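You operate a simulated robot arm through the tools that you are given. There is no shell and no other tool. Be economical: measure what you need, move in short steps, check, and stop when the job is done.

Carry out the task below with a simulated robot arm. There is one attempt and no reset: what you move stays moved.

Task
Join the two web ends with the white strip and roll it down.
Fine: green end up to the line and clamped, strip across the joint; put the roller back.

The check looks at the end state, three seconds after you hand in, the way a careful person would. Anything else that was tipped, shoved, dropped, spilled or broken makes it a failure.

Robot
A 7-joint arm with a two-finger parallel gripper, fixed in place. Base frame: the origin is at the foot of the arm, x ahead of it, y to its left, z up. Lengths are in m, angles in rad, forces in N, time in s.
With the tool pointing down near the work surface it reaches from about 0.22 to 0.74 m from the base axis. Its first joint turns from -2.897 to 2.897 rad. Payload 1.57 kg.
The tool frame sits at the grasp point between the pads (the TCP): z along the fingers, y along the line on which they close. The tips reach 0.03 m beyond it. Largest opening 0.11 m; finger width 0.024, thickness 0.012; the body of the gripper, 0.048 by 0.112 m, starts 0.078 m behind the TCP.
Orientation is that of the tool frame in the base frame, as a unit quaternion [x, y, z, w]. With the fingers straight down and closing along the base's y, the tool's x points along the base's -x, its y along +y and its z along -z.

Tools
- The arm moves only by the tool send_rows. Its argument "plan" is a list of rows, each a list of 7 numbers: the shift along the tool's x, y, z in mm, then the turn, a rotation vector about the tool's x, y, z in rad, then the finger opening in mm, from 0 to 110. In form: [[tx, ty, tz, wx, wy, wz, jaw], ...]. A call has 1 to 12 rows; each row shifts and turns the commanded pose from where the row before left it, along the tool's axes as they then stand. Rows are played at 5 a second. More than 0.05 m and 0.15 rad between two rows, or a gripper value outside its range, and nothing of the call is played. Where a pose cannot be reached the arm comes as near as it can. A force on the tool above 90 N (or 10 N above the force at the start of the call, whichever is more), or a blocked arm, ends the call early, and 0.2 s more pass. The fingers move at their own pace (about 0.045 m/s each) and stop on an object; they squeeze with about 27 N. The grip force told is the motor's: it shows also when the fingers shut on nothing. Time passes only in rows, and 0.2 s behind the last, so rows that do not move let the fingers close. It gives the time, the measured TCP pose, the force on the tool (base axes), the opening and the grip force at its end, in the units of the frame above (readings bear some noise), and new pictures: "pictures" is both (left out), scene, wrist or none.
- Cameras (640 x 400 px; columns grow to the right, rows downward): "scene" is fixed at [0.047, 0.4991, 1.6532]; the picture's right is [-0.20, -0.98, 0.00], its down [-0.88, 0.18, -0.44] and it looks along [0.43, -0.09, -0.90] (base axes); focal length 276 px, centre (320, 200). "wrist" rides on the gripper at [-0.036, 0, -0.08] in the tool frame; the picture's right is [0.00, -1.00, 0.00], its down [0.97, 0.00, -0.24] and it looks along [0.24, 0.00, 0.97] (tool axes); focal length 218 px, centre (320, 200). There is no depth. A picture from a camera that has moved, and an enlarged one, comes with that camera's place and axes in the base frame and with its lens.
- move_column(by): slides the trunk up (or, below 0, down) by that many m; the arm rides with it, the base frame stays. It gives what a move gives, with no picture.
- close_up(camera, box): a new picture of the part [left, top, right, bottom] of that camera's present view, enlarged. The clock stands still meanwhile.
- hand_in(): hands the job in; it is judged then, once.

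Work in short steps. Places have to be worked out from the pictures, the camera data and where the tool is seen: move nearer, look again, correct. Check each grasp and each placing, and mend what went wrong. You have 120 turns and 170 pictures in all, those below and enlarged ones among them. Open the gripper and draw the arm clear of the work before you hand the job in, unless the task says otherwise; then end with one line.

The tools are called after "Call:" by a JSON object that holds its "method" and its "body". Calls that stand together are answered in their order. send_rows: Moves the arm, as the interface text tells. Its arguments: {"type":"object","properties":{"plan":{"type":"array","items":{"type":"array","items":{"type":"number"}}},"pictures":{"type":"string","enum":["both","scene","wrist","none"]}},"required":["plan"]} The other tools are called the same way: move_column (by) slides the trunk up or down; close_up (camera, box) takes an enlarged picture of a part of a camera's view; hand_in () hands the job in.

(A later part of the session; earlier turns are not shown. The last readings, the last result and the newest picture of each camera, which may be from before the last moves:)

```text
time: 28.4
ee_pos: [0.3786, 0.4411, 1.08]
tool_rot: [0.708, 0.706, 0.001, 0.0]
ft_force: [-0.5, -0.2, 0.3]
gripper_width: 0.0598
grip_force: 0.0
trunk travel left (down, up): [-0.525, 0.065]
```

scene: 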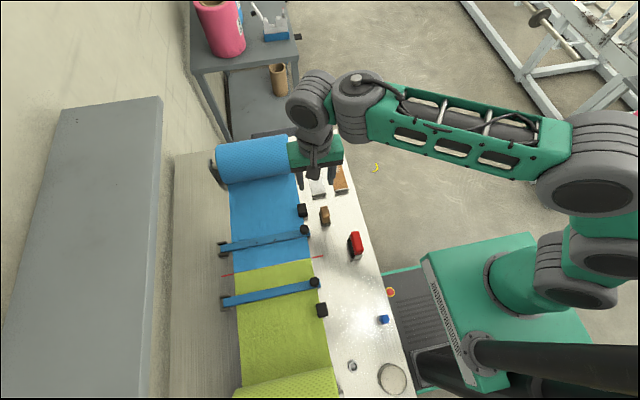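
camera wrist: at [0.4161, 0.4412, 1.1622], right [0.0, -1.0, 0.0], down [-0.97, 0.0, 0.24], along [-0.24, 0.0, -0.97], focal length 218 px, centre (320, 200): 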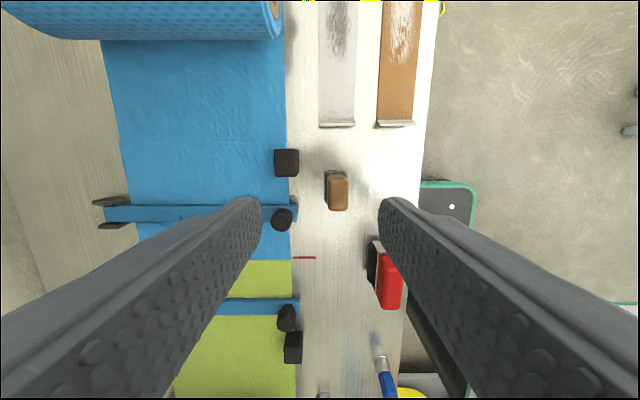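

Now above the fin: +68 mm x, −21 mm y, down 80.

Call:
{"method": "send_rows", "body": {"plan": [[-11, 34, 25, 0, 0, 0, 50], [-10.5, 34, 25, 0, 0, 0, 40], [0, 0, 30, 0, 0, 0, 40], [0, 0, 0, 0, 0, 0, 40]]}}

Call:
{"method": "close_up", "body": {"camera": "wrist", "box": [220, 120, 420, 245]}}

Call:
{"method": "close_up", "body": {"camera": "scene", "box": [280, 140, 380, 210]}}

```text
time: 29.4
ee_pos: [0.4459, 0.4198, 1.0008]
tool_rot: [0.707, 0.707, 0.0, -0.001]
ft_force: [-0.8, 0.0, -0.3]
gripper_width: 0.0401
grip_force: 0.1
trunk travel left (down, up): [-0.525, 0.065]
camera wrist: at [0.4476, 0.3832, 1.0808], right [-1.0, 0.0, 0.0], down [0.0, 0.97, 0.24], along [0.0, 0.24, -0.97], focal length 218 px, centre (320, 200)
```

scene: 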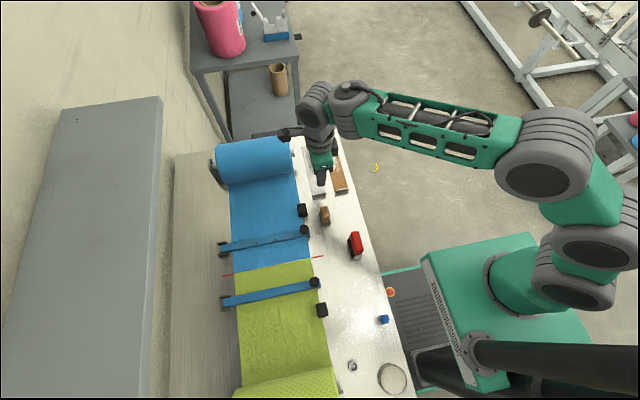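
wrist: 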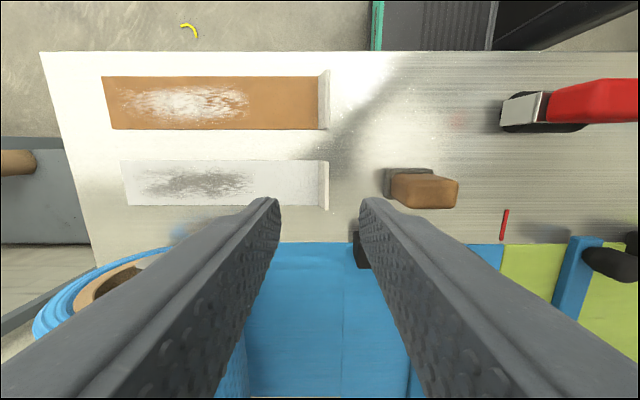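

```text
3.20 times, centred on (320, 182) of wrist
camera zoom: at [0.4476, 0.3832, 1.0808], right [-1.0, 0.0, 0.0], down [0.0, 0.97, 0.24], along [0.0, 0.24, -0.97], focal length 698 px, centre (320, 256)
```

zoom: 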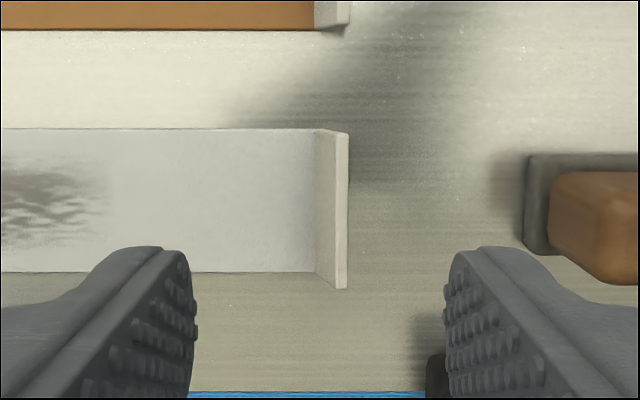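

```text
5.71 times, centred on (330, 175) of scene
camera zoom: at [0.047, 0.4991, 1.6532], right [-0.2, -0.98, 0.0], down [-0.88, 0.18, -0.44], along [0.43, -0.09, -0.9], focal length 1575 px, centre (263, 343)
```

zoom: 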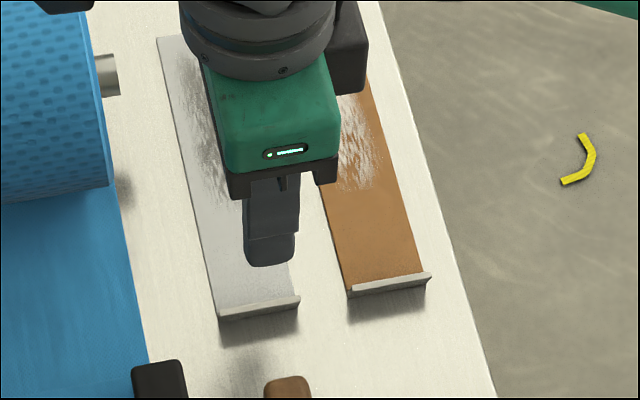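

The fin leans outward (~26°): base x≈0.449, top x≈0.442 at z≈0.875. I tilt the tool 0.3 rad to match and stop 30 mm above the grasp pose to look.

Call:
{"method": "send_rows", "body": {"plan": [[0, 0, 0, -0.15, 0, 0, 40], [0, 0, 0, -0.15, 0, 0, 30], [0, -15.5, 34, 0, 0, 0, 20], [0.5, -15.8, 34.8, 0, 0, 0, 16], [0, 0, 0, 0, 0, 0, 16]]}}

Call:
{"method": "close_up", "body": {"camera": "wrist", "box": [220, 120, 420, 245]}}

Call:
{"method": "close_up", "body": {"camera": "scene", "box": [290, 160, 360, 210]}}

```text
time: 30.6
ee_pos: [0.4375, 0.42, 0.9259]
tool_rot: [0.699, 0.699, 0.106, 0.105]
ft_force: [-0.1, -0.1, -0.5]
gripper_width: 0.016
grip_force: 0.1
trunk travel left (down, up): [-0.525, 0.065]
camera wrist: at [0.4153, 0.3837, 1.0026], right [-0.96, 0.0, -0.3], down [-0.07, 0.97, 0.23], along [0.29, 0.24, -0.93], focal length 218 px, centre (320, 200)
```

scene: 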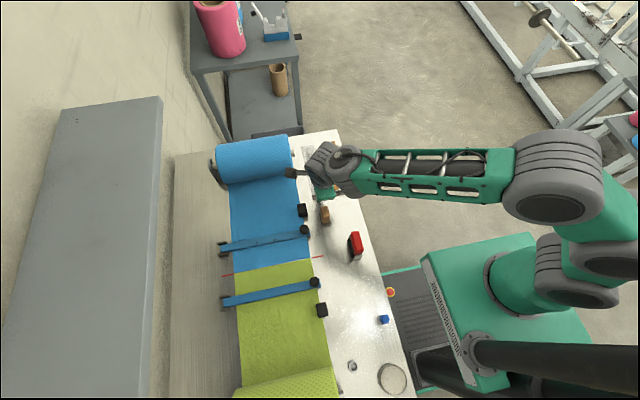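
wrist: 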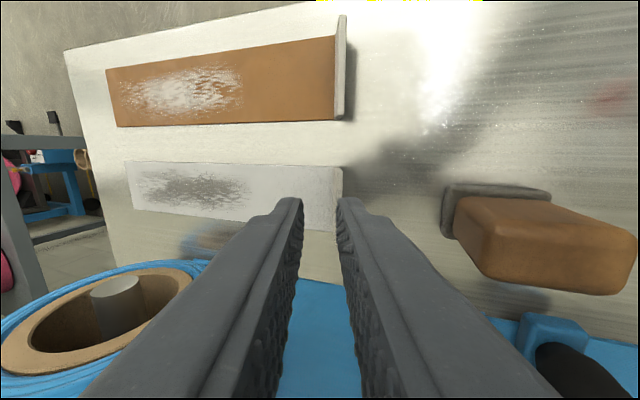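

```text
3.20 times, centred on (320, 182) of wrist
camera zoom: at [0.4153, 0.3837, 1.0026], right [-0.96, 0.0, -0.3], down [-0.07, 0.97, 0.23], along [0.29, 0.24, -0.93], focal length 698 px, centre (320, 256)
```

zoom: 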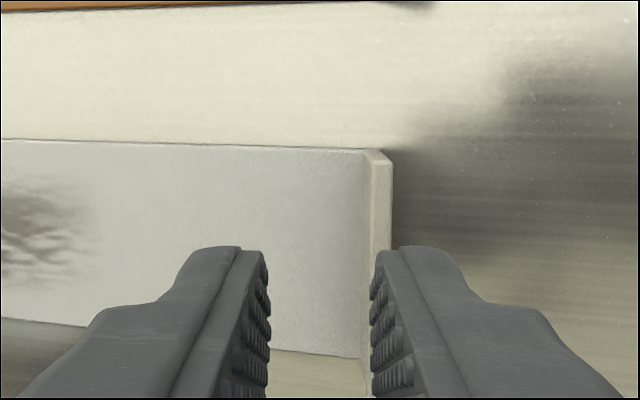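

```text
8.00 times, centred on (325, 185) of scene
camera zoom: at [0.047, 0.4991, 1.6532], right [-0.2, -0.98, 0.0], down [-0.88, 0.18, -0.44], along [0.43, -0.09, -0.9], focal length 2205 px, centre (280, 320)
```

zoom: 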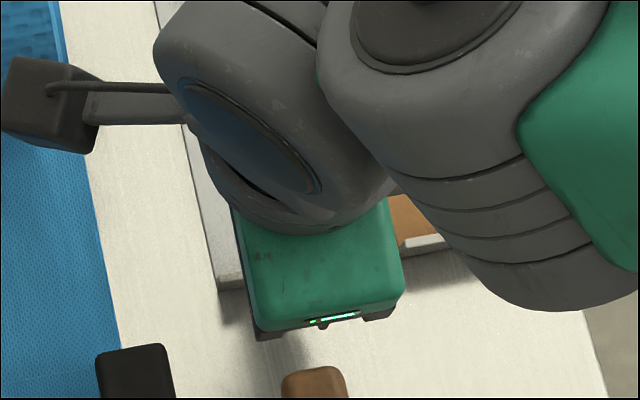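

Tab edges measured consistently (base x≈0.450, outer top x≈0.441). I descend the last 30 mm and close.

Call:
{"method": "send_rows", "body": {"plan": [[0, -4.8, 14.2, 0, 0, 0, 16], [0, -4.7, 14.2, 0, 0, 0, 16], [0, 0, 0, 0, 0, 0, 16]], "pictures": "wrist"}}

Call:
{"method": "close_up", "body": {"camera": "wrist", "box": [240, 150, 400, 250]}}

```text
time: 31.4
ee_pos: [0.4367, 0.4198, 0.8955]
tool_rot: [0.699, 0.699, 0.106, 0.106]
ft_force: [0.3, 0.0, 0.3]
gripper_width: 0.0159
grip_force: 0.0
trunk travel left (down, up): [-0.525, 0.065]
camera wrist: at [0.4143, 0.3839, 0.9728], right [-0.96, 0.0, -0.3], down [-0.07, 0.97, 0.23], along [0.29, 0.24, -0.93], focal length 218 px, centre (320, 200)
```

wrist: 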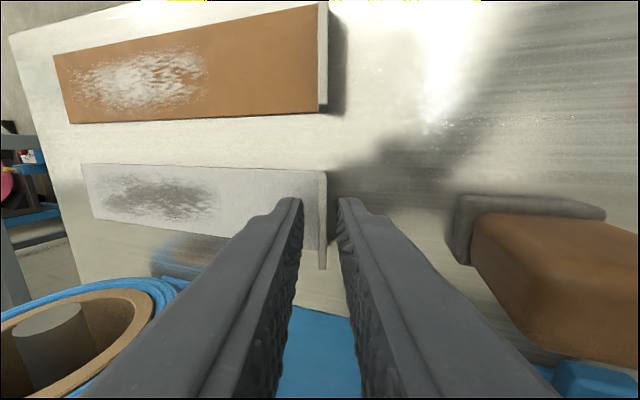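

```text
4.00 times, centred on (320, 200) of wrist
camera zoom: at [0.4143, 0.3839, 0.9728], right [-0.96, 0.0, -0.3], down [-0.07, 0.97, 0.23], along [0.29, 0.24, -0.93], focal length 873 px, centre (320, 200)
```

zoom: 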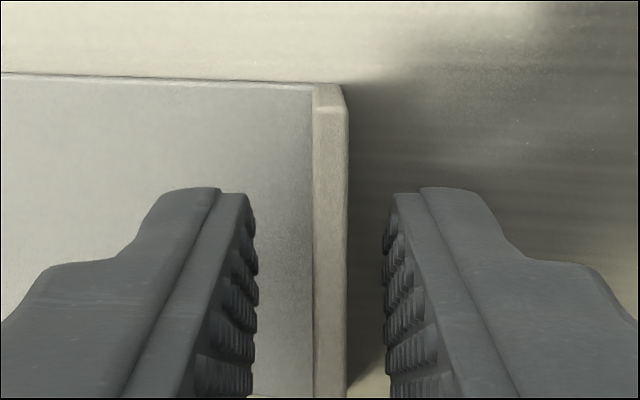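

Tab is between the fingers, slightly right of centre. I shift 1 mm and close.

Call:
{"method": "send_rows", "body": {"plan": [[0, -1, 0, 0, 0, 0, 10], [0, 0, 0, 0, 0, 0, 0], [0, 0, 0, 0, 0, 0, 0], [0, 0, 0, 0, 0, 0, 0]], "pictures": "wrist"}}

Call:
{"method": "close_up", "body": {"camera": "wrist", "box": [240, 150, 400, 250]}}

```text
time: 32.4
ee_pos: [0.4367, 0.4188, 0.896]
tool_rot: [0.7, 0.699, 0.106, 0.106]
ft_force: [0.1, 0.0, 0.5]
gripper_width: 0.0023
grip_force: 23.9
trunk travel left (down, up): [-0.525, 0.065]
camera wrist: at [0.4131, 0.3838, 0.9727], right [-0.96, 0.0, -0.3], down [-0.07, 0.97, 0.23], along [0.29, 0.24, -0.93], focal length 218 px, centre (320, 200)
```

wrist: 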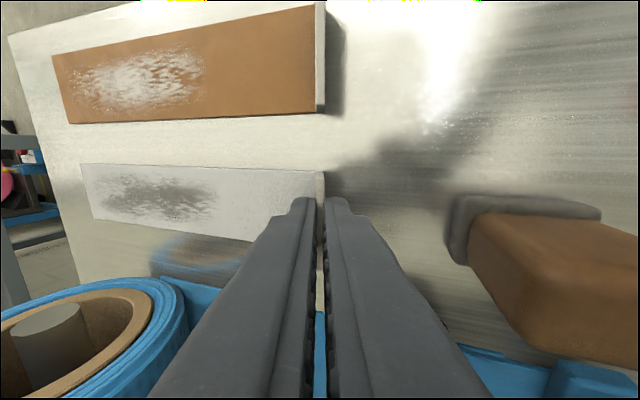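

```text
4.00 times, centred on (320, 200) of wrist
camera zoom: at [0.4131, 0.3838, 0.9727], right [-0.96, 0.0, -0.3], down [-0.07, 0.97, 0.23], along [0.29, 0.24, -0.93], focal length 873 px, centre (320, 200)
```

zoom: 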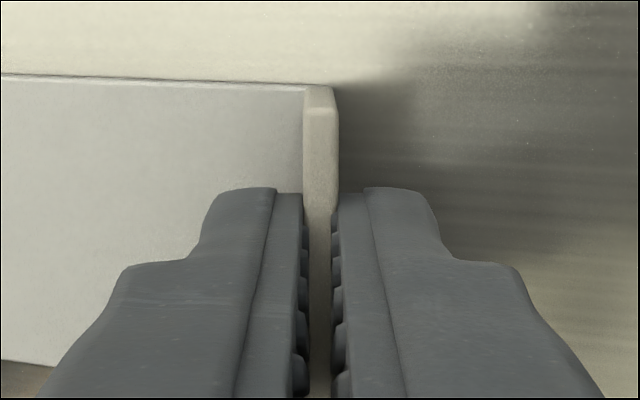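

Grip closed at 2.3 mm on the tab. Lift 20 mm and check.

Call:
{"method": "send_rows", "body": {"plan": [[0, 1.5, -4.8, 0, 0, 0, 0], [0, 1.5, -4.8, 0, 0, 0, 0], [0, 3, -9.5, 0, 0, 0, 0], [0, 6, -19, 0, 0, 0, 0], [0, 0, 0, 0, 0, 0, 0]]}}

Call:
{"method": "close_up", "body": {"camera": "scene", "box": [270, 130, 370, 210]}}

```text
time: 33.6
ee_pos: [0.4355, 0.4195, 0.9362]
tool_rot: [0.699, 0.699, 0.105, 0.105]
ft_force: [-0.1, -0.1, 0.4]
gripper_width: 0.0024
grip_force: 23.4
trunk travel left (down, up): [-0.525, 0.065]
camera wrist: at [0.413, 0.3838, 1.0129], right [-0.96, 0.0, -0.3], down [-0.07, 0.97, 0.23], along [0.29, 0.24, -0.93], focal length 218 px, centre (320, 200)
```

scene: 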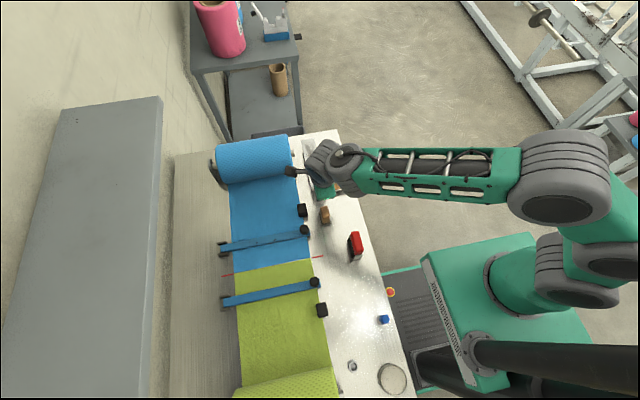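
wrist: 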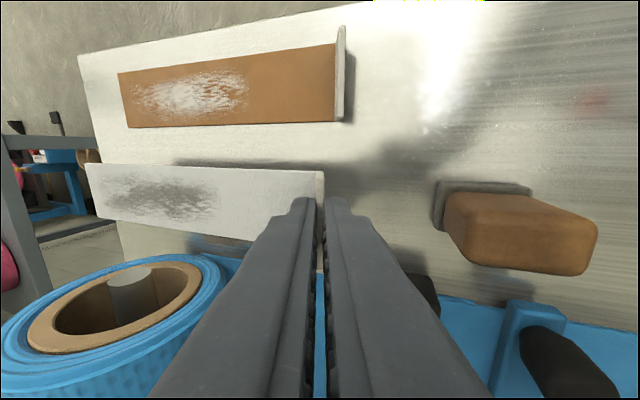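

```text
5.00 times, centred on (320, 170) of scene
camera zoom: at [0.047, 0.4991, 1.6532], right [-0.2, -0.98, 0.0], down [-0.88, 0.18, -0.44], along [0.43, -0.09, -0.9], focal length 1378 px, centre (320, 350)
```

zoom: 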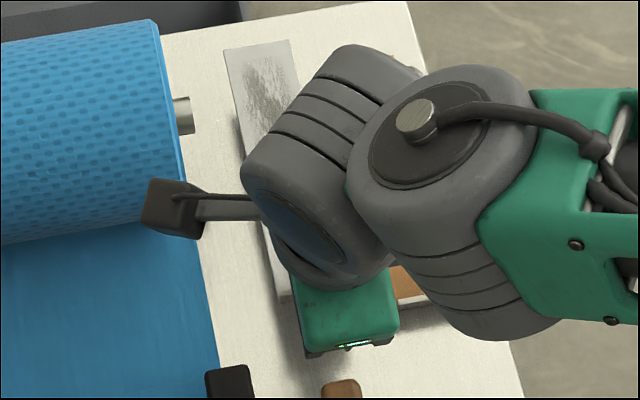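

Strip lifted cleanly and held level. I raise it, carry it to x≈0.25 (still at y≈0.42), then turn +90° so it runs along y over the joint.

Call:
{"method": "send_rows", "body": {"plan": [[0, 14, -46, 0, 0, 0, 0], [0, 14, -46, 0, 0, 0, 0], [0, -44.4, -13.7, 0, 0, 0, 0], [0, -44.4, -13.7, 0, 0, 0, 0], [0, -44.4, -13.7, 0, 0, 0, 0], [0, -44.4, -13.7, 0, 0, 0, 0], [0, 0, 0, 0, 0, 0, 0]]}}

```text
time: 35.2
ee_pos: [0.2483, 0.419, 1.0329]
tool_rot: [0.699, 0.699, 0.106, 0.105]
ft_force: [-0.4, 0.6, -0.7]
gripper_width: 0.0023
grip_force: 23.4
trunk travel left (down, up): [-0.525, 0.065]
camera wrist: at [0.2263, 0.3834, 1.1095], right [-0.96, 0.0, -0.3], down [-0.07, 0.97, 0.23], along [0.29, 0.24, -0.93], focal length 218 px, centre (320, 200)
```

scene: 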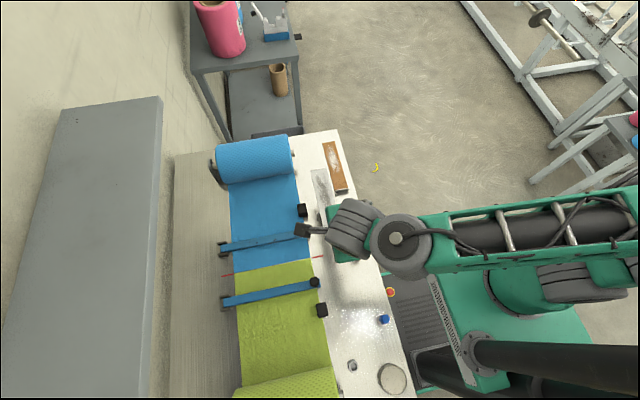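
wrist: 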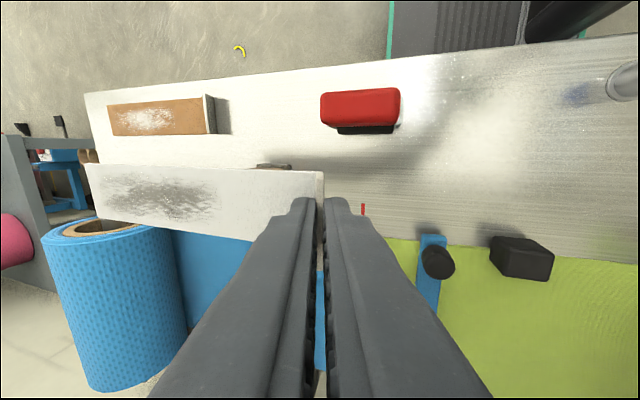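

Strip is secure. Now rotate +90° about vertical.

Call:
{"method": "send_rows", "body": {"plan": [[0, 0, 0, 0, 0.0422, -0.1364, 0], [0, 0, 0, 0, 0.0422, -0.1364, 0], [0, 0, 0, 0, 0.0422, -0.1364, 0], [0, 0, 0, 0, 0.0422, -0.1364, 0], [0, 0, 0, 0, 0.0422, -0.1364, 0], [0, 0, 0, 0, 0.0422, -0.1364, 0], [0, 0, 0, 0, 0.0422, -0.1364, 0], [0, 0, 0, 0, 0.0422, -0.1364, 0], [0, 0, 0, 0, 0.0422, -0.1364, 0], [0, 0, 0, 0, 0.0422, -0.1364, 0], [0, 0, 0, 0, 0.0422, -0.1364, 0], [0, 0, 0, 0, 0, 0, 0]]}}

```text
time: 37.8
ee_pos: [0.2497, 0.4203, 1.033]
tool_rot: [-0.001, 0.989, 0.15, 0.0]
ft_force: [-0.1, -0.8, -0.1]
gripper_width: 0.0022
grip_force: 24.0
trunk travel left (down, up): [-0.525, 0.065]
camera wrist: at [0.2863, 0.3961, 1.1085], right [0.0, -0.96, -0.3], down [-0.97, -0.07, 0.23], along [-0.24, 0.29, -0.93], focal length 218 px, centre (320, 200)
```

scene: 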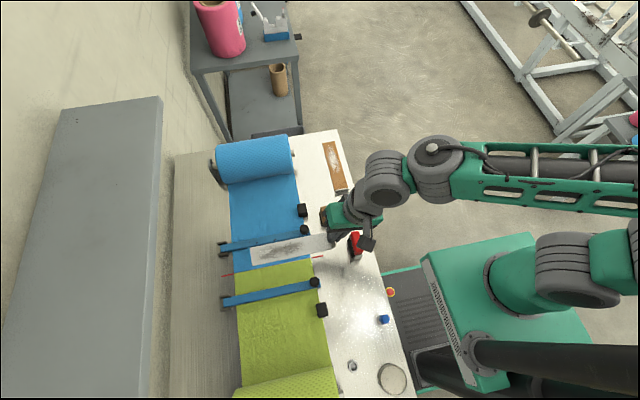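
wrist: 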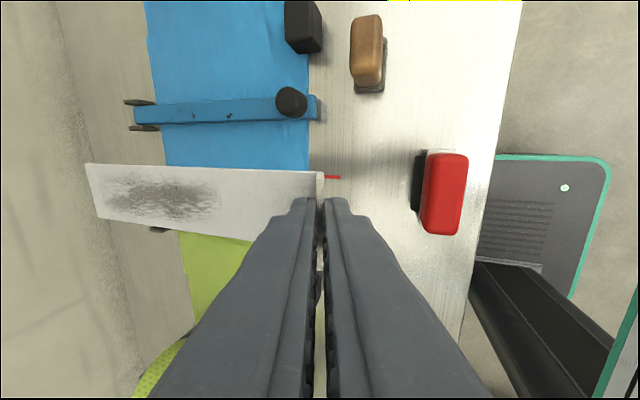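

Now I move over the joint (y≈0.485) and lower to ~50 mm above, then check alignment.

Call:
{"method": "send_rows", "body": {"plan": [[-0.7, 12.6, 32.8, 0, 0, 0, 0], [-0.7, 12.5, 32.8, 0, 0, 0, 0], [0, 12.5, 32.9, 0, 0, 0, 0], [0, 0, 0, 0, 0, 0, 0]]}}

Call:
{"method": "close_up", "body": {"camera": "scene", "box": [210, 220, 350, 310]}}

```text
time: 38.8
ee_pos: [0.2515, 0.4856, 0.9498]
tool_rot: [0.0, 0.989, 0.149, 0.0]
ft_force: [0.4, 0.2, 0.6]
gripper_width: 0.0025
grip_force: 24.1
trunk travel left (down, up): [-0.525, 0.065]
camera wrist: at [0.2881, 0.4622, 1.0256], right [0.0, -0.96, -0.3], down [-0.97, -0.07, 0.23], along [-0.24, 0.29, -0.93], focal length 218 px, centre (320, 200)
```

scene: 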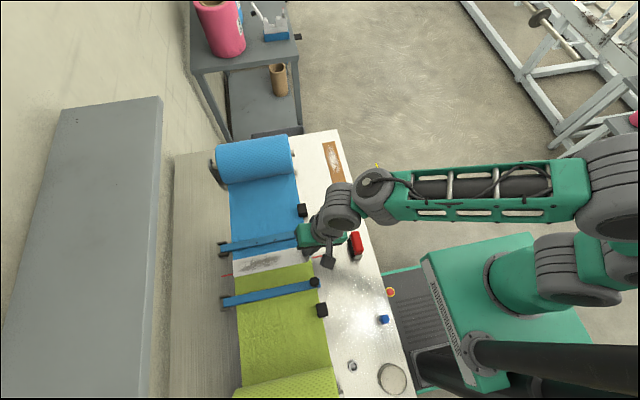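
wrist: 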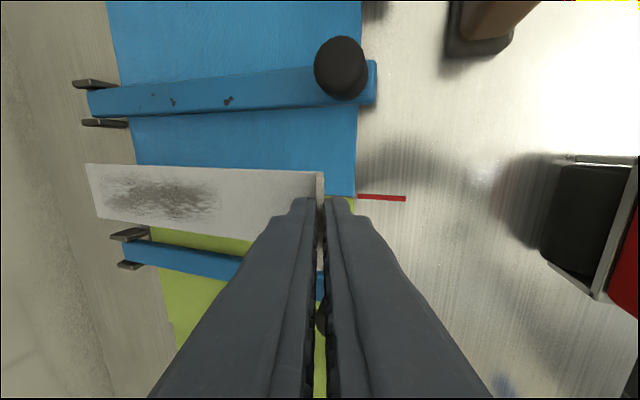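

```text
4.44 times, centred on (280, 265) of scene
camera zoom: at [0.047, 0.4991, 1.6532], right [-0.2, -0.98, 0.0], down [-0.88, 0.18, -0.44], along [0.43, -0.09, -0.9], focal length 1225 px, centre (498, -89)
```

zoom: 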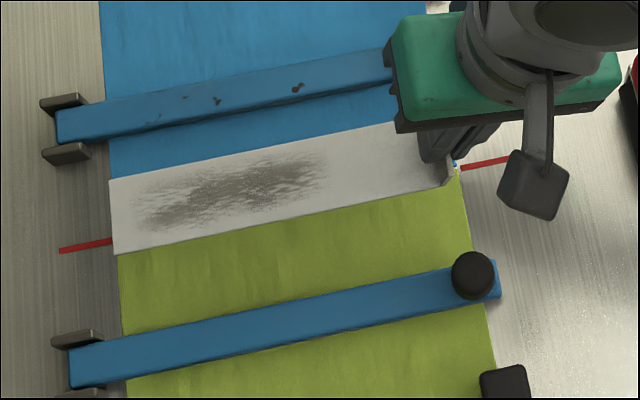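

Strip spans x 0.225–0.268 (line 0.248), y 0.494–0.692: well centred. Lower it onto the joint.

Call:
{"method": "send_rows", "body": {"plan": [[-0.5, -5.9, 19.1, 0, 0, 0, 0], [-0.5, -4.4, 14.3, 0, 0, 0, 0], [0, -3, 9.6, 0, 0, 0, 0], [0, -1.2, 3.8, 0, 0, 0, 0], [0, 0, 0, 0, 0, 0, 0]]}}

Call:
{"method": "close_up", "body": {"camera": "scene", "box": [210, 220, 350, 310]}}

```text
time: 40.0
ee_pos: [0.2516, 0.4845, 0.9023]
tool_rot: [-0.001, 0.988, 0.152, 0.0]
ft_force: [-0.5, -6.6, 20.5]
gripper_width: 0.0022
grip_force: 23.1
trunk travel left (down, up): [-0.525, 0.065]
camera wrist: at [0.2887, 0.4611, 0.9796], right [0.0, -0.95, -0.3], down [-0.97, -0.07, 0.23], along [-0.24, 0.29, -0.93], focal length 218 px, centre (320, 200)
```

scene: 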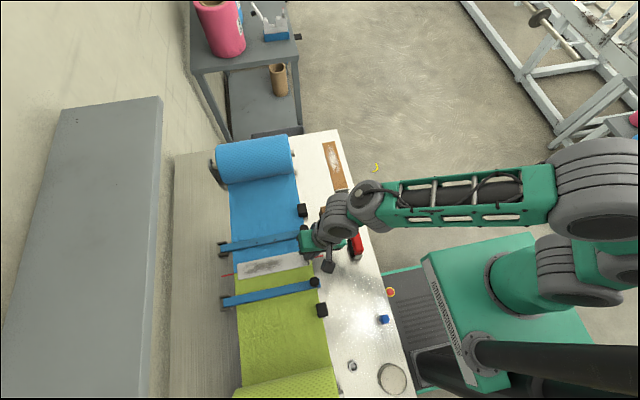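
wrist: 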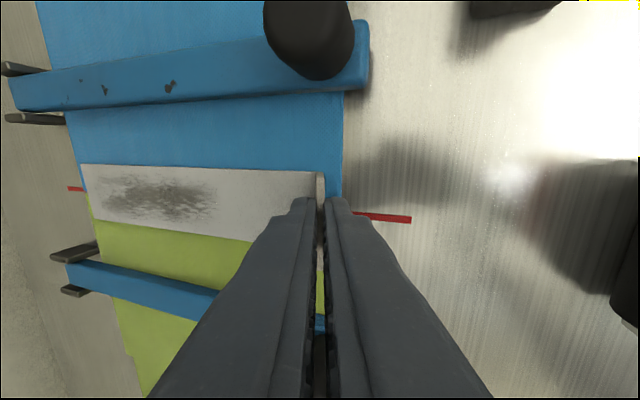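

```text
4.44 times, centred on (280, 265) of scene
camera zoom: at [0.047, 0.4991, 1.6532], right [-0.2, -0.98, 0.0], down [-0.88, 0.18, -0.44], along [0.43, -0.09, -0.9], focal length 1225 px, centre (498, -89)
```

zoom: 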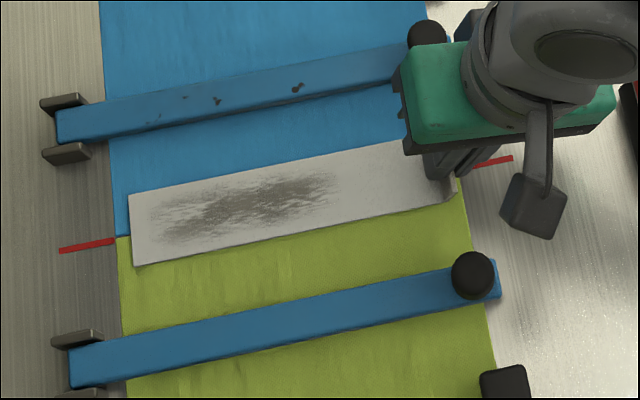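

Strip touches down (20 N) and spans x≈0.228–0.272. I ease the pressure, open the fingers slightly, and retract along the finger direction.

Call:
{"method": "send_rows", "body": {"plan": [[0, 0, -1.5, 0, 0, 0, 2], [0, 0, 0, 0, 0, 0, 10], [0, 0, 0, 0, 0, 0, 18], [0, 0, -15, 0, 0, 0, 18], [0, 0, -40, 0, 0, 0, 30], [0, 0, -45, 0, 0, 0, 50], [0, 0, -45, 0, 0, 0, 60], [0, 0, 0, 0, 0, 0, 60]]}}

Call:
{"method": "close_up", "body": {"camera": "scene", "box": [210, 220, 350, 310]}}

Call:
{"method": "close_up", "body": {"camera": "wrist", "box": [60, 100, 380, 300]}}

```text
time: 41.8
ee_pos: [0.2519, 0.4416, 1.0409]
tool_rot: [-0.001, 0.989, 0.149, -0.001]
ft_force: [0.2, 0.8, -0.4]
gripper_width: 0.0598
grip_force: 0.0
trunk travel left (down, up): [-0.525, 0.065]
camera wrist: at [0.2893, 0.418, 1.1171], right [0.0, -0.96, -0.3], down [-0.97, -0.07, 0.23], along [-0.24, 0.29, -0.93], focal length 218 px, centre (320, 200)
```

scene: 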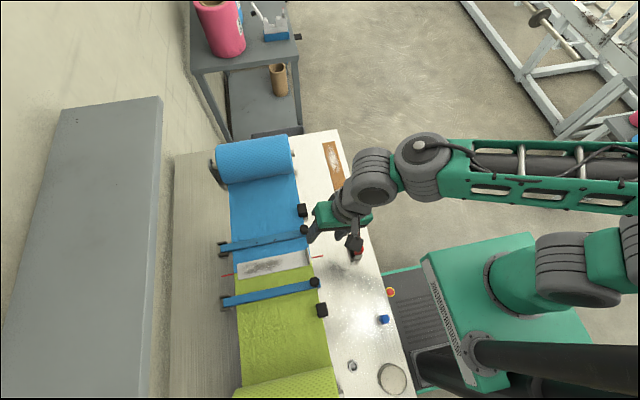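
wrist: 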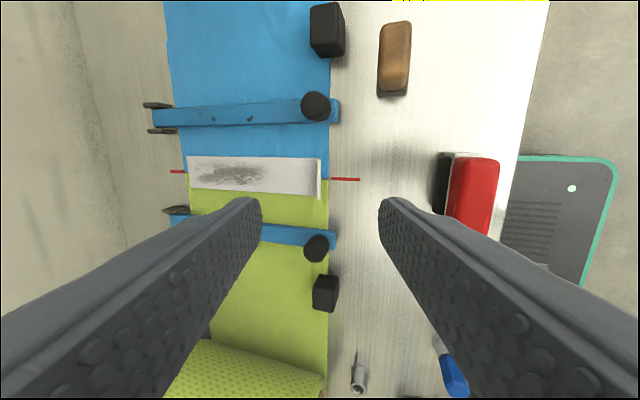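

```text
4.44 times, centred on (280, 265) of scene
camera zoom: at [0.047, 0.4991, 1.6532], right [-0.2, -0.98, 0.0], down [-0.88, 0.18, -0.44], along [0.43, -0.09, -0.9], focal length 1225 px, centre (498, -89)
```

zoom: 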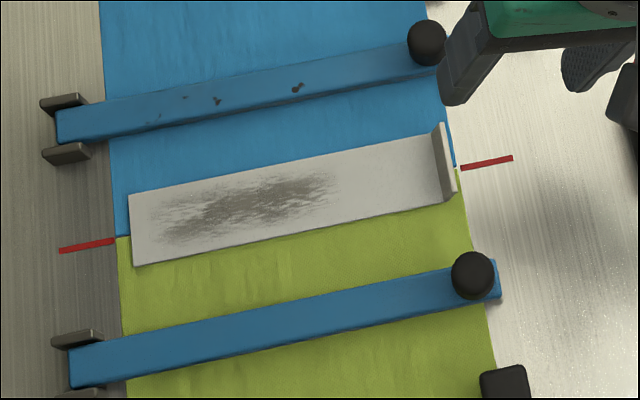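

```text
2.00 times, centred on (220, 200) of wrist
camera zoom: at [0.2893, 0.418, 1.1171], right [0.0, -0.96, -0.3], down [-0.97, -0.07, 0.23], along [-0.24, 0.29, -0.93], focal length 436 px, centre (520, 200)
```

zoom: 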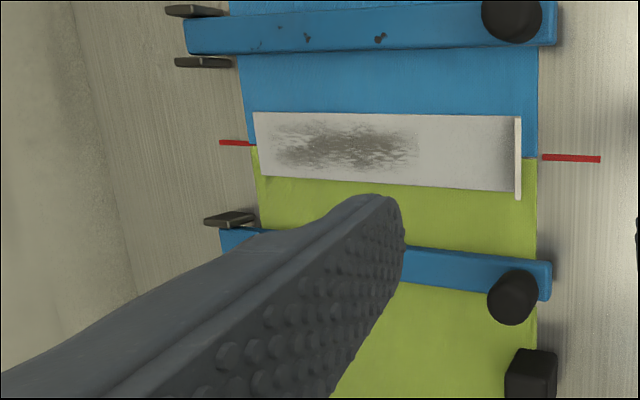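

Strip is flat across the joint. Now the roller: I untilt the tool and move above the red handle at about (0.25, 0.35).

Call:
{"method": "send_rows", "body": {"plan": [[0, 0, 0, 0.15, 0, 0, 80], [0, 0, 0, 0.152, 0, 0, 80], [0, -45, 0, 0, 0, 0, 80], [0, -46, 10, 0, 0, 0, 80], [0, 0, 0, 0, 0, 0, 80]]}}

Call:
{"method": "close_up", "body": {"camera": "wrist", "box": [240, 80, 440, 205]}}

Call:
{"method": "close_up", "body": {"camera": "scene", "box": [320, 220, 400, 280]}}

```text
refused: row 2 steps farther than a row can; nothing moved
```

```text
3.20 times, centred on (340, 142) of wrist
camera zoom: at [0.2893, 0.418, 1.1171], right [0.0, -0.96, -0.3], down [-0.97, -0.07, 0.23], along [-0.24, 0.29, -0.93], focal length 698 px, centre (256, 384)
```

zoom: 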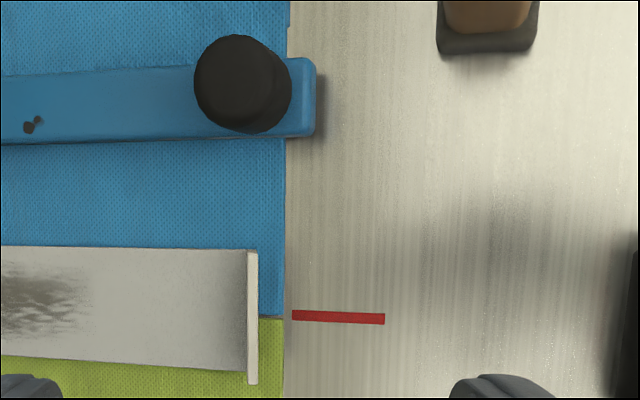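

```text
6.67 times, centred on (360, 250) of scene
camera zoom: at [0.047, 0.4991, 1.6532], right [-0.2, -0.98, 0.0], down [-0.88, 0.18, -0.44], along [0.43, -0.09, -0.9], focal length 1838 px, centre (53, -133)
```

zoom: 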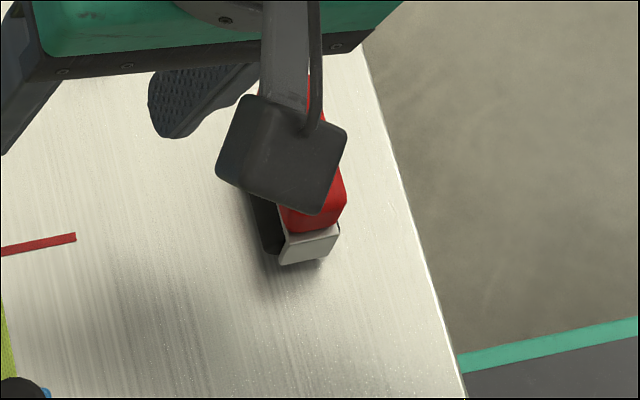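

One row's turn was over 0.15; I redo it with smaller turns.

Call:
{"method": "send_rows", "body": {"plan": [[0, 0, 0, 0.1, 0, 0, 80], [0, 0, 0, 0.1, 0, 0, 80], [0, 0, 0, 0.1, 0, 0, 80], [0, -45, 0, 0, 0, 0, 80], [0, -46, 10, 0, 0, 0, 80], [0, 0, 0, 0, 0, 0, 80]]}}

Call:
{"method": "close_up", "body": {"camera": "wrist", "box": [240, 100, 420, 260]}}

Call:
{"method": "close_up", "body": {"camera": "scene", "box": [320, 220, 400, 280]}}

```text
time: 43.2
ee_pos: [0.2516, 0.3498, 1.03]
tool_rot: [-0.001, 1.0, -0.001, 0.0]
ft_force: [0.0, -0.4, 0.6]
gripper_width: 0.0799
grip_force: 0.0
trunk travel left (down, up): [-0.525, 0.065]
camera wrist: at [0.2886, 0.3499, 1.1104], right [0.0, -1.0, 0.0], down [-0.97, 0.0, 0.24], along [-0.24, 0.0, -0.97], focal length 218 px, centre (320, 200)
```

scene: 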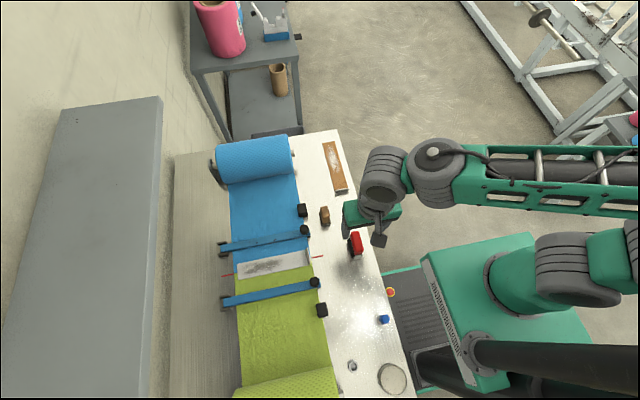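
wrist: 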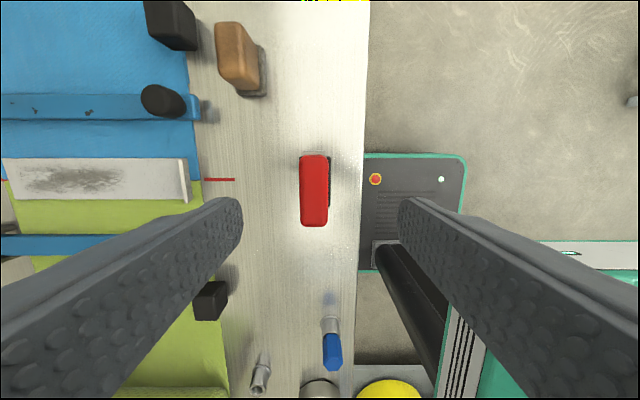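

```text
2.50 times, centred on (330, 180) of wrist
camera zoom: at [0.2886, 0.3499, 1.1104], right [0.0, -1.0, 0.0], down [-0.97, 0.0, 0.24], along [-0.24, 0.0, -0.97], focal length 546 px, centre (295, 250)
```

zoom: 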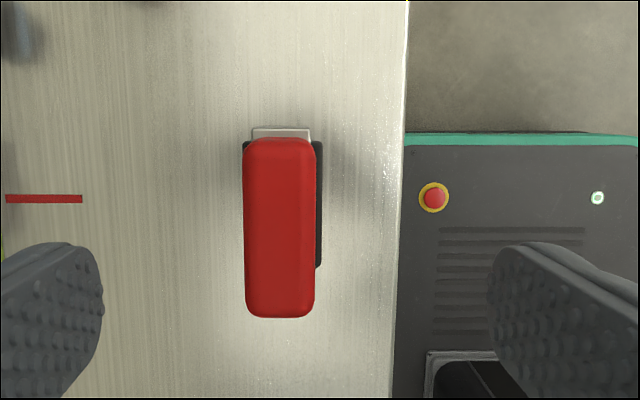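

```text
6.67 times, centred on (360, 250) of scene
camera zoom: at [0.047, 0.4991, 1.6532], right [-0.2, -0.98, 0.0], down [-0.88, 0.18, -0.44], along [0.43, -0.09, -0.9], focal length 1838 px, centre (53, -133)
```

zoom: 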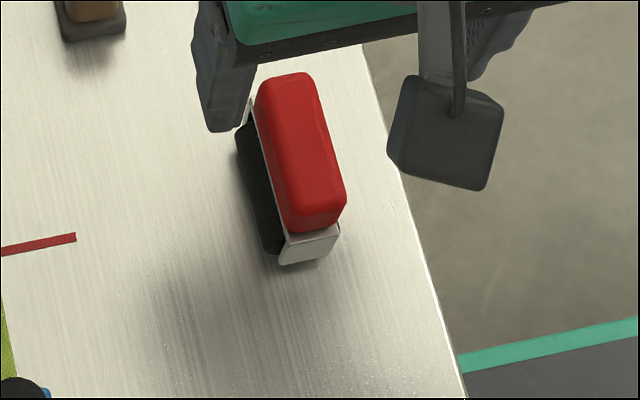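

Handle centre ≈(0.2505, 0.355), top z≈0.93, ~25 mm wide, drum axis along x. I descend with tips to ≈0.90 and check before closing.

Call:
{"method": "send_rows", "body": {"plan": [[1, 5, 30, 0, 0, 0, 70], [0, 0, 40, 0, 0, 0, 60], [0, 0, 30, 0, 0, 0, 60], [0, 0, 0, 0, 0, 0, 60]]}}

Call:
{"method": "close_up", "body": {"camera": "scene", "box": [320, 220, 400, 280]}}

```text
time: 44.2
ee_pos: [0.2513, 0.3541, 0.931]
tool_rot: [-0.001, 1.0, 0.0, 0.0]
ft_force: [0.4, 0.6, 0.0]
gripper_width: 0.06
grip_force: 0.0
trunk travel left (down, up): [-0.525, 0.065]
camera wrist: at [0.2881, 0.3542, 1.0108], right [0.0, -1.0, 0.0], down [-0.97, 0.0, 0.24], along [-0.24, 0.0, -0.97], focal length 218 px, centre (320, 200)
```

scene: 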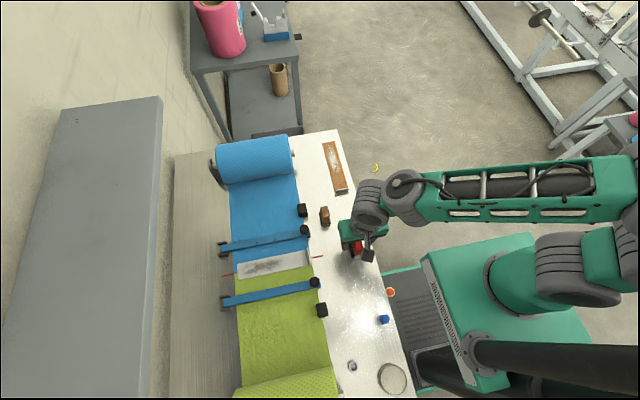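
wrist: 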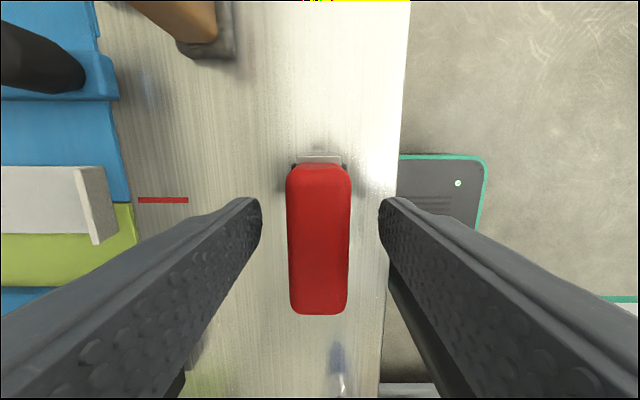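

```text
6.67 times, centred on (360, 250) of scene
camera zoom: at [0.047, 0.4991, 1.6532], right [-0.2, -0.98, 0.0], down [-0.88, 0.18, -0.44], along [0.43, -0.09, -0.9], focal length 1838 px, centre (53, -133)
```

zoom: 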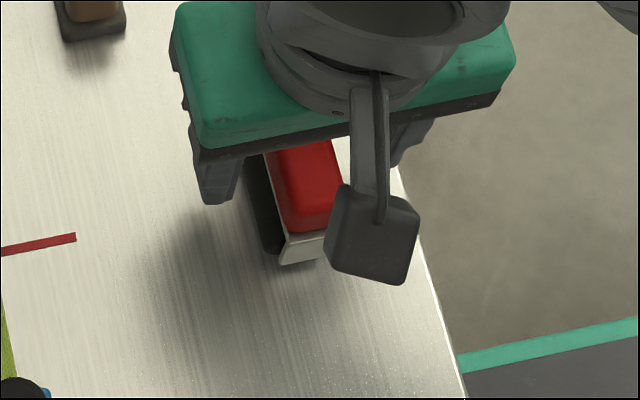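

Centred on the handle. Close.

Call:
{"method": "send_rows", "body": {"plan": [[0, 0, 3, 0, 0, 0, 50], [0, 0, 0, 0, 0, 0, 10], [0, 0, 0, 0, 0, 0, 10], [0, 0, 0, 0, 0, 0, 10], [0, 0, 0, 0, 0, 0, 10]], "pictures": "wrist"}}

```text
time: 45.4
ee_pos: [0.2519, 0.3539, 0.9271]
tool_rot: [-0.001, 1.0, 0.0, 0.0]
ft_force: [-0.1, 1.2, 0.0]
gripper_width: 0.0258
grip_force: 26.8
trunk travel left (down, up): [-0.525, 0.065]
camera wrist: at [0.2879, 0.3548, 1.0078], right [0.0, -1.0, 0.0], down [-0.97, 0.0, 0.24], along [-0.24, 0.0, -0.97], focal length 218 px, centre (320, 200)
```

wrist: 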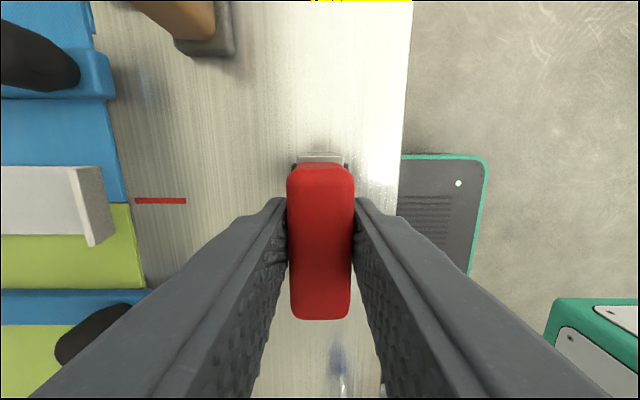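

Roller gripped; home TCP is (0.2518, 0.3543, 0.9275). I lift it and move over the strip, just inboard of the tab (y≈0.52).

Call:
{"method": "send_rows", "body": {"plan": [[0, 0, -20, 0, 0, 0, 10], [0, 0, -40, 0, 0, 0, 10], [0, 40, -10, 0, 0, 0, 10], [0, 45, 0, 0, 0, 0, 10], [0, 45, 0, 0, 0, 0, 10], [0, 40, 0, 0, 0, 0, 10], [0, 0, 30, 0, 0, 0, 10], [0, 0, 0, 0, 0, 0, 10]]}}

Call:
{"method": "close_up", "body": {"camera": "scene", "box": [210, 220, 350, 310]}}

```text
time: 47.2
ee_pos: [0.2508, 0.5267, 0.9677]
tool_rot: [0.0, 1.0, 0.0, -0.001]
ft_force: [-0.4, 0.7, -3.4]
gripper_width: 0.0255
grip_force: 26.9
trunk travel left (down, up): [-0.525, 0.065]
camera wrist: at [0.2876, 0.5258, 1.0478], right [0.0, -1.0, 0.0], down [-0.97, 0.0, 0.24], along [-0.24, 0.0, -0.97], focal length 218 px, centre (320, 200)
```

scene: 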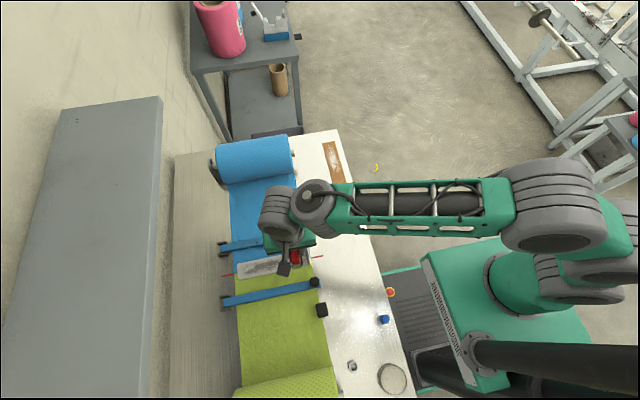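
wrist: 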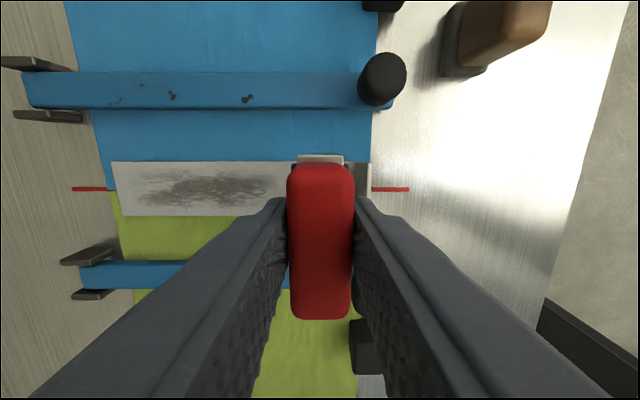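

```text
4.44 times, centred on (280, 265) of scene
camera zoom: at [0.047, 0.4991, 1.6532], right [-0.2, -0.98, 0.0], down [-0.88, 0.18, -0.44], along [0.43, -0.09, -0.9], focal length 1225 px, centre (498, -89)
```

zoom: 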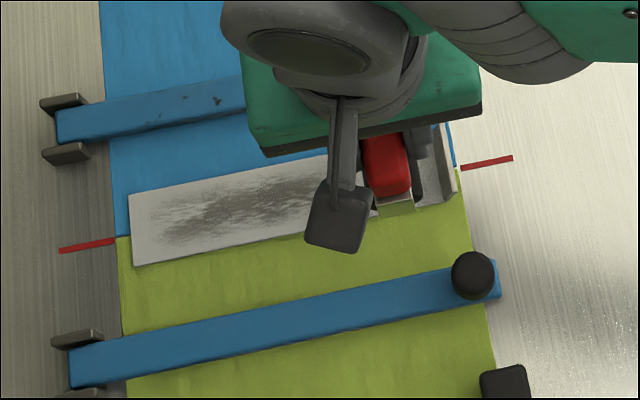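

Positioned above the strip. I move 10 mm toward the tab and lower until contact builds.

Call:
{"method": "send_rows", "body": {"plan": [[0, -10, 15, 0, 0, 0, 10], [0, 0, 14, 0, 0, 0, 10], [0, 0, 3, 0, 0, 0, 10], [0, 0, 2, 0, 0, 0, 10], [0, 0, 0, 0, 0, 0, 10]], "pictures": "none"}}

```text
time: 48.4
ee_pos: [0.2506, 0.5169, 0.9374]
tool_rot: [0.0, 1.0, 0.003, 0.002]
ft_force: [-1.0, -5.0, 30.2]
gripper_width: 0.0256
grip_force: 26.5
trunk travel left (down, up): [-0.525, 0.065]
```

Contact at ~30 N. Roll left along the strip.

Call:
{"method": "send_rows", "body": {"plan": [[0, 14, 0, 0, 0, 0, 10], [0, 14, 0, 0, 0, 0, 10], [0, 14, 0, 0, 0, 0, 10], [0, 14, 0, 0, 0, 0, 10], [0, 14, 0, 0, 0, 0, 10], [0, 14, 0, 0, 0, 0, 10], [0, 0, 0, 0, 0, 0, 10]]}}

Call:
{"method": "close_up", "body": {"camera": "scene", "box": [210, 220, 350, 310]}}

```text
time: 50.0
ee_pos: [0.2503, 0.5993, 0.9364]
tool_rot: [-0.001, 1.0, 0.003, 0.001]
ft_force: [0.3, -10.2, 35.4]
gripper_width: 0.0258
grip_force: 26.8
trunk travel left (down, up): [-0.525, 0.065]
camera wrist: at [0.2873, 0.598, 1.0169], right [0.0, -1.0, -0.01], down [-0.97, 0.0, 0.24], along [-0.24, 0.01, -0.97], focal length 218 px, centre (320, 200)
```

scene: 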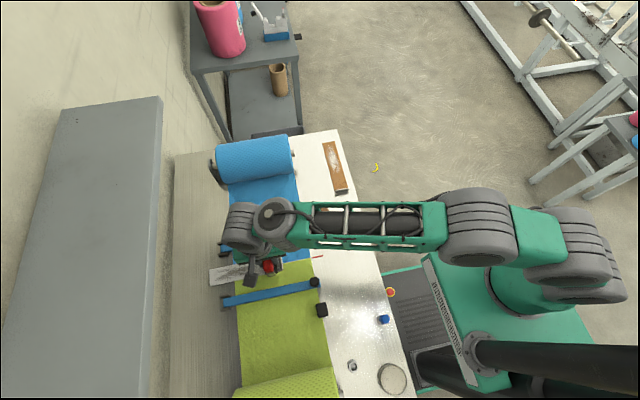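
wrist: 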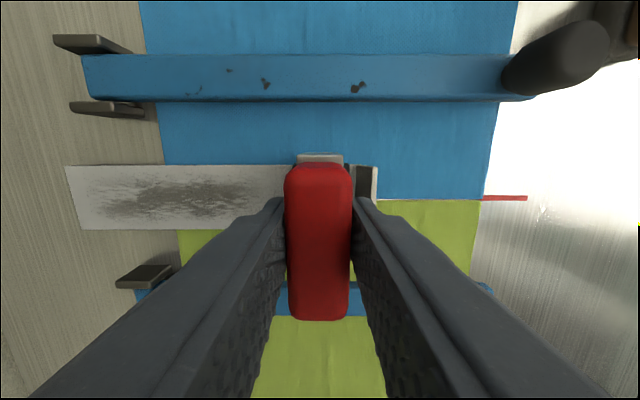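

```text
4.44 times, centred on (280, 265) of scene
camera zoom: at [0.047, 0.4991, 1.6532], right [-0.2, -0.98, 0.0], down [-0.88, 0.18, -0.44], along [0.43, -0.09, -0.9], focal length 1225 px, centre (498, -89)
```

zoom: 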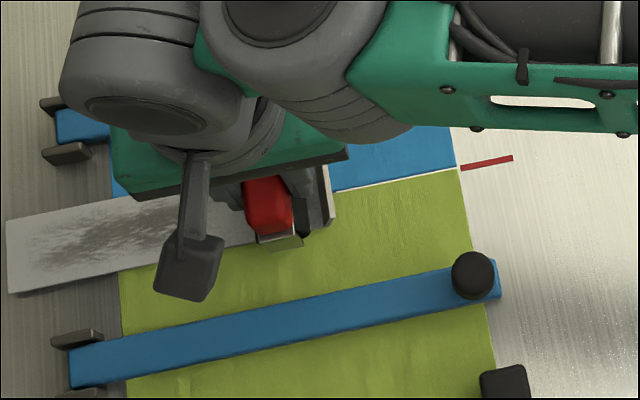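

The roller dragged the strip left with it (~82 mm) instead of rolling. I drag it back the same way at the same pressure and speed, then check.

Call:
{"method": "send_rows", "body": {"plan": [[0, -14, 0, 0, 0, 0, 10], [0, -14, 0, 0, 0, 0, 10], [0, -14, 0, 0, 0, 0, 10], [0, -14, 0, 0, 0, 0, 10], [0, -14, 0, 0, 0, 0, 10], [0, -14, 0, 0, 0, 0, 10], [0, 0, 0, 0, 0, 0, 10]]}}

Call:
{"method": "close_up", "body": {"camera": "scene", "box": [210, 220, 350, 310]}}

```text
time: 51.6
ee_pos: [0.251, 0.517, 0.9354]
tool_rot: [0.0, 1.0, 0.002, 0.002]
ft_force: [0.9, 10.4, 31.0]
gripper_width: 0.0255
grip_force: 26.9
trunk travel left (down, up): [-0.525, 0.065]
camera wrist: at [0.2877, 0.5166, 1.0164], right [0.0, -1.0, -0.01], down [-0.97, 0.0, 0.24], along [-0.24, 0.0, -0.97], focal length 218 px, centre (320, 200)
```

scene: 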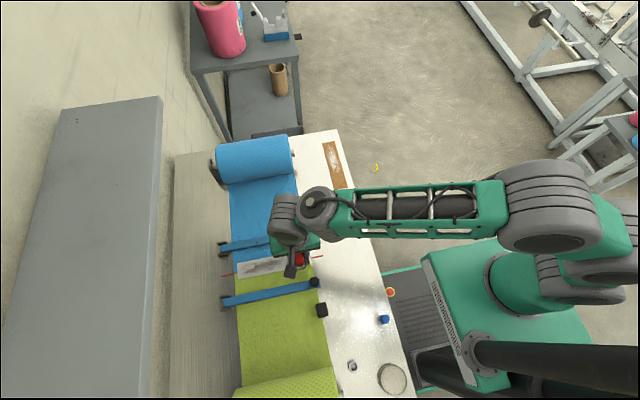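
wrist: 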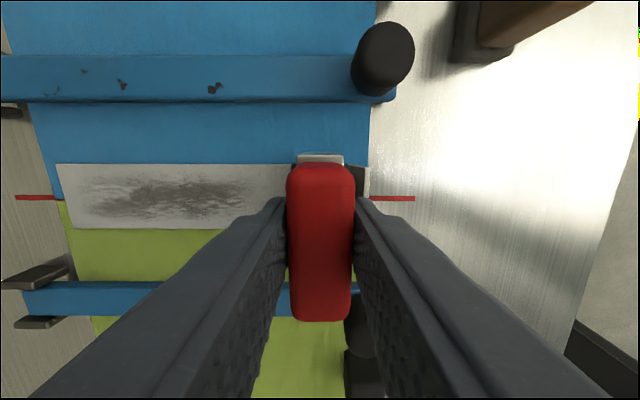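

```text
4.44 times, centred on (280, 265) of scene
camera zoom: at [0.047, 0.4991, 1.6532], right [-0.2, -0.98, 0.0], down [-0.88, 0.18, -0.44], along [0.43, -0.09, -0.9], focal length 1225 px, centre (498, -89)
```

zoom: 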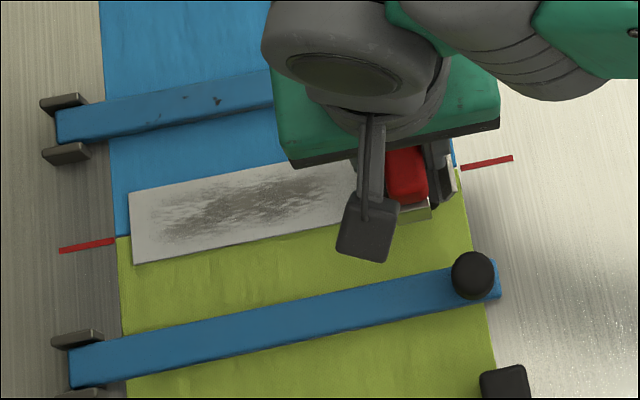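

Strip is back where it was. I test rolling slowly (10 mm/s) over 24 mm to see if the drum turns instead of dragging.

Call:
{"method": "send_rows", "body": {"plan": [[0, 2, 0, 0, 0, 0, 10], [0, 2, 0, 0, 0, 0, 10], [0, 2, 0, 0, 0, 0, 10], [0, 2, 0, 0, 0, 0, 10], [0, 2, 0, 0, 0, 0, 10], [0, 2, 0, 0, 0, 0, 10], [0, 2, 0, 0, 0, 0, 10], [0, 2, 0, 0, 0, 0, 10], [0, 2, 0, 0, 0, 0, 10], [0, 2, 0, 0, 0, 0, 10], [0, 2, 0, 0, 0, 0, 10], [0, 2, 0, 0, 0, 0, 10]], "pictures": "none"}}

Call:
{"method": "close_up", "body": {"camera": "scene", "box": [210, 220, 350, 310]}}

```text
time: 54.2
ee_pos: [0.2492, 0.5363, 0.9362]
tool_rot: [0.0, 1.0, 0.001, 0.0]
ft_force: [0.5, -23.2, 38.6]
gripper_width: 0.0258
grip_force: 26.8
trunk travel left (down, up): [-0.525, 0.065]
```

```text
4.44 times, centred on (280, 265) of scene
camera zoom: at [0.047, 0.4991, 1.6532], right [-0.2, -0.98, 0.0], down [-0.88, 0.18, -0.44], along [0.43, -0.09, -0.9], focal length 1225 px, centre (498, -89)
```

zoom: 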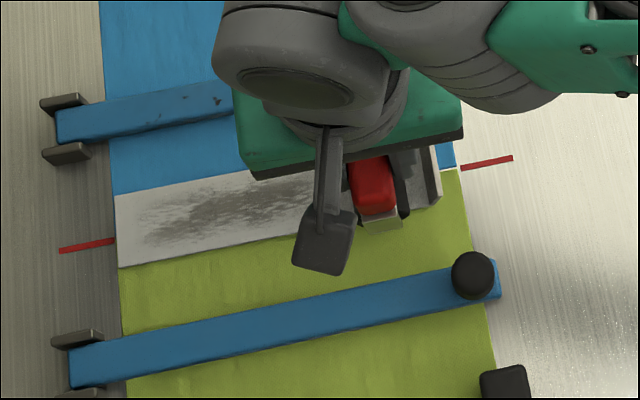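

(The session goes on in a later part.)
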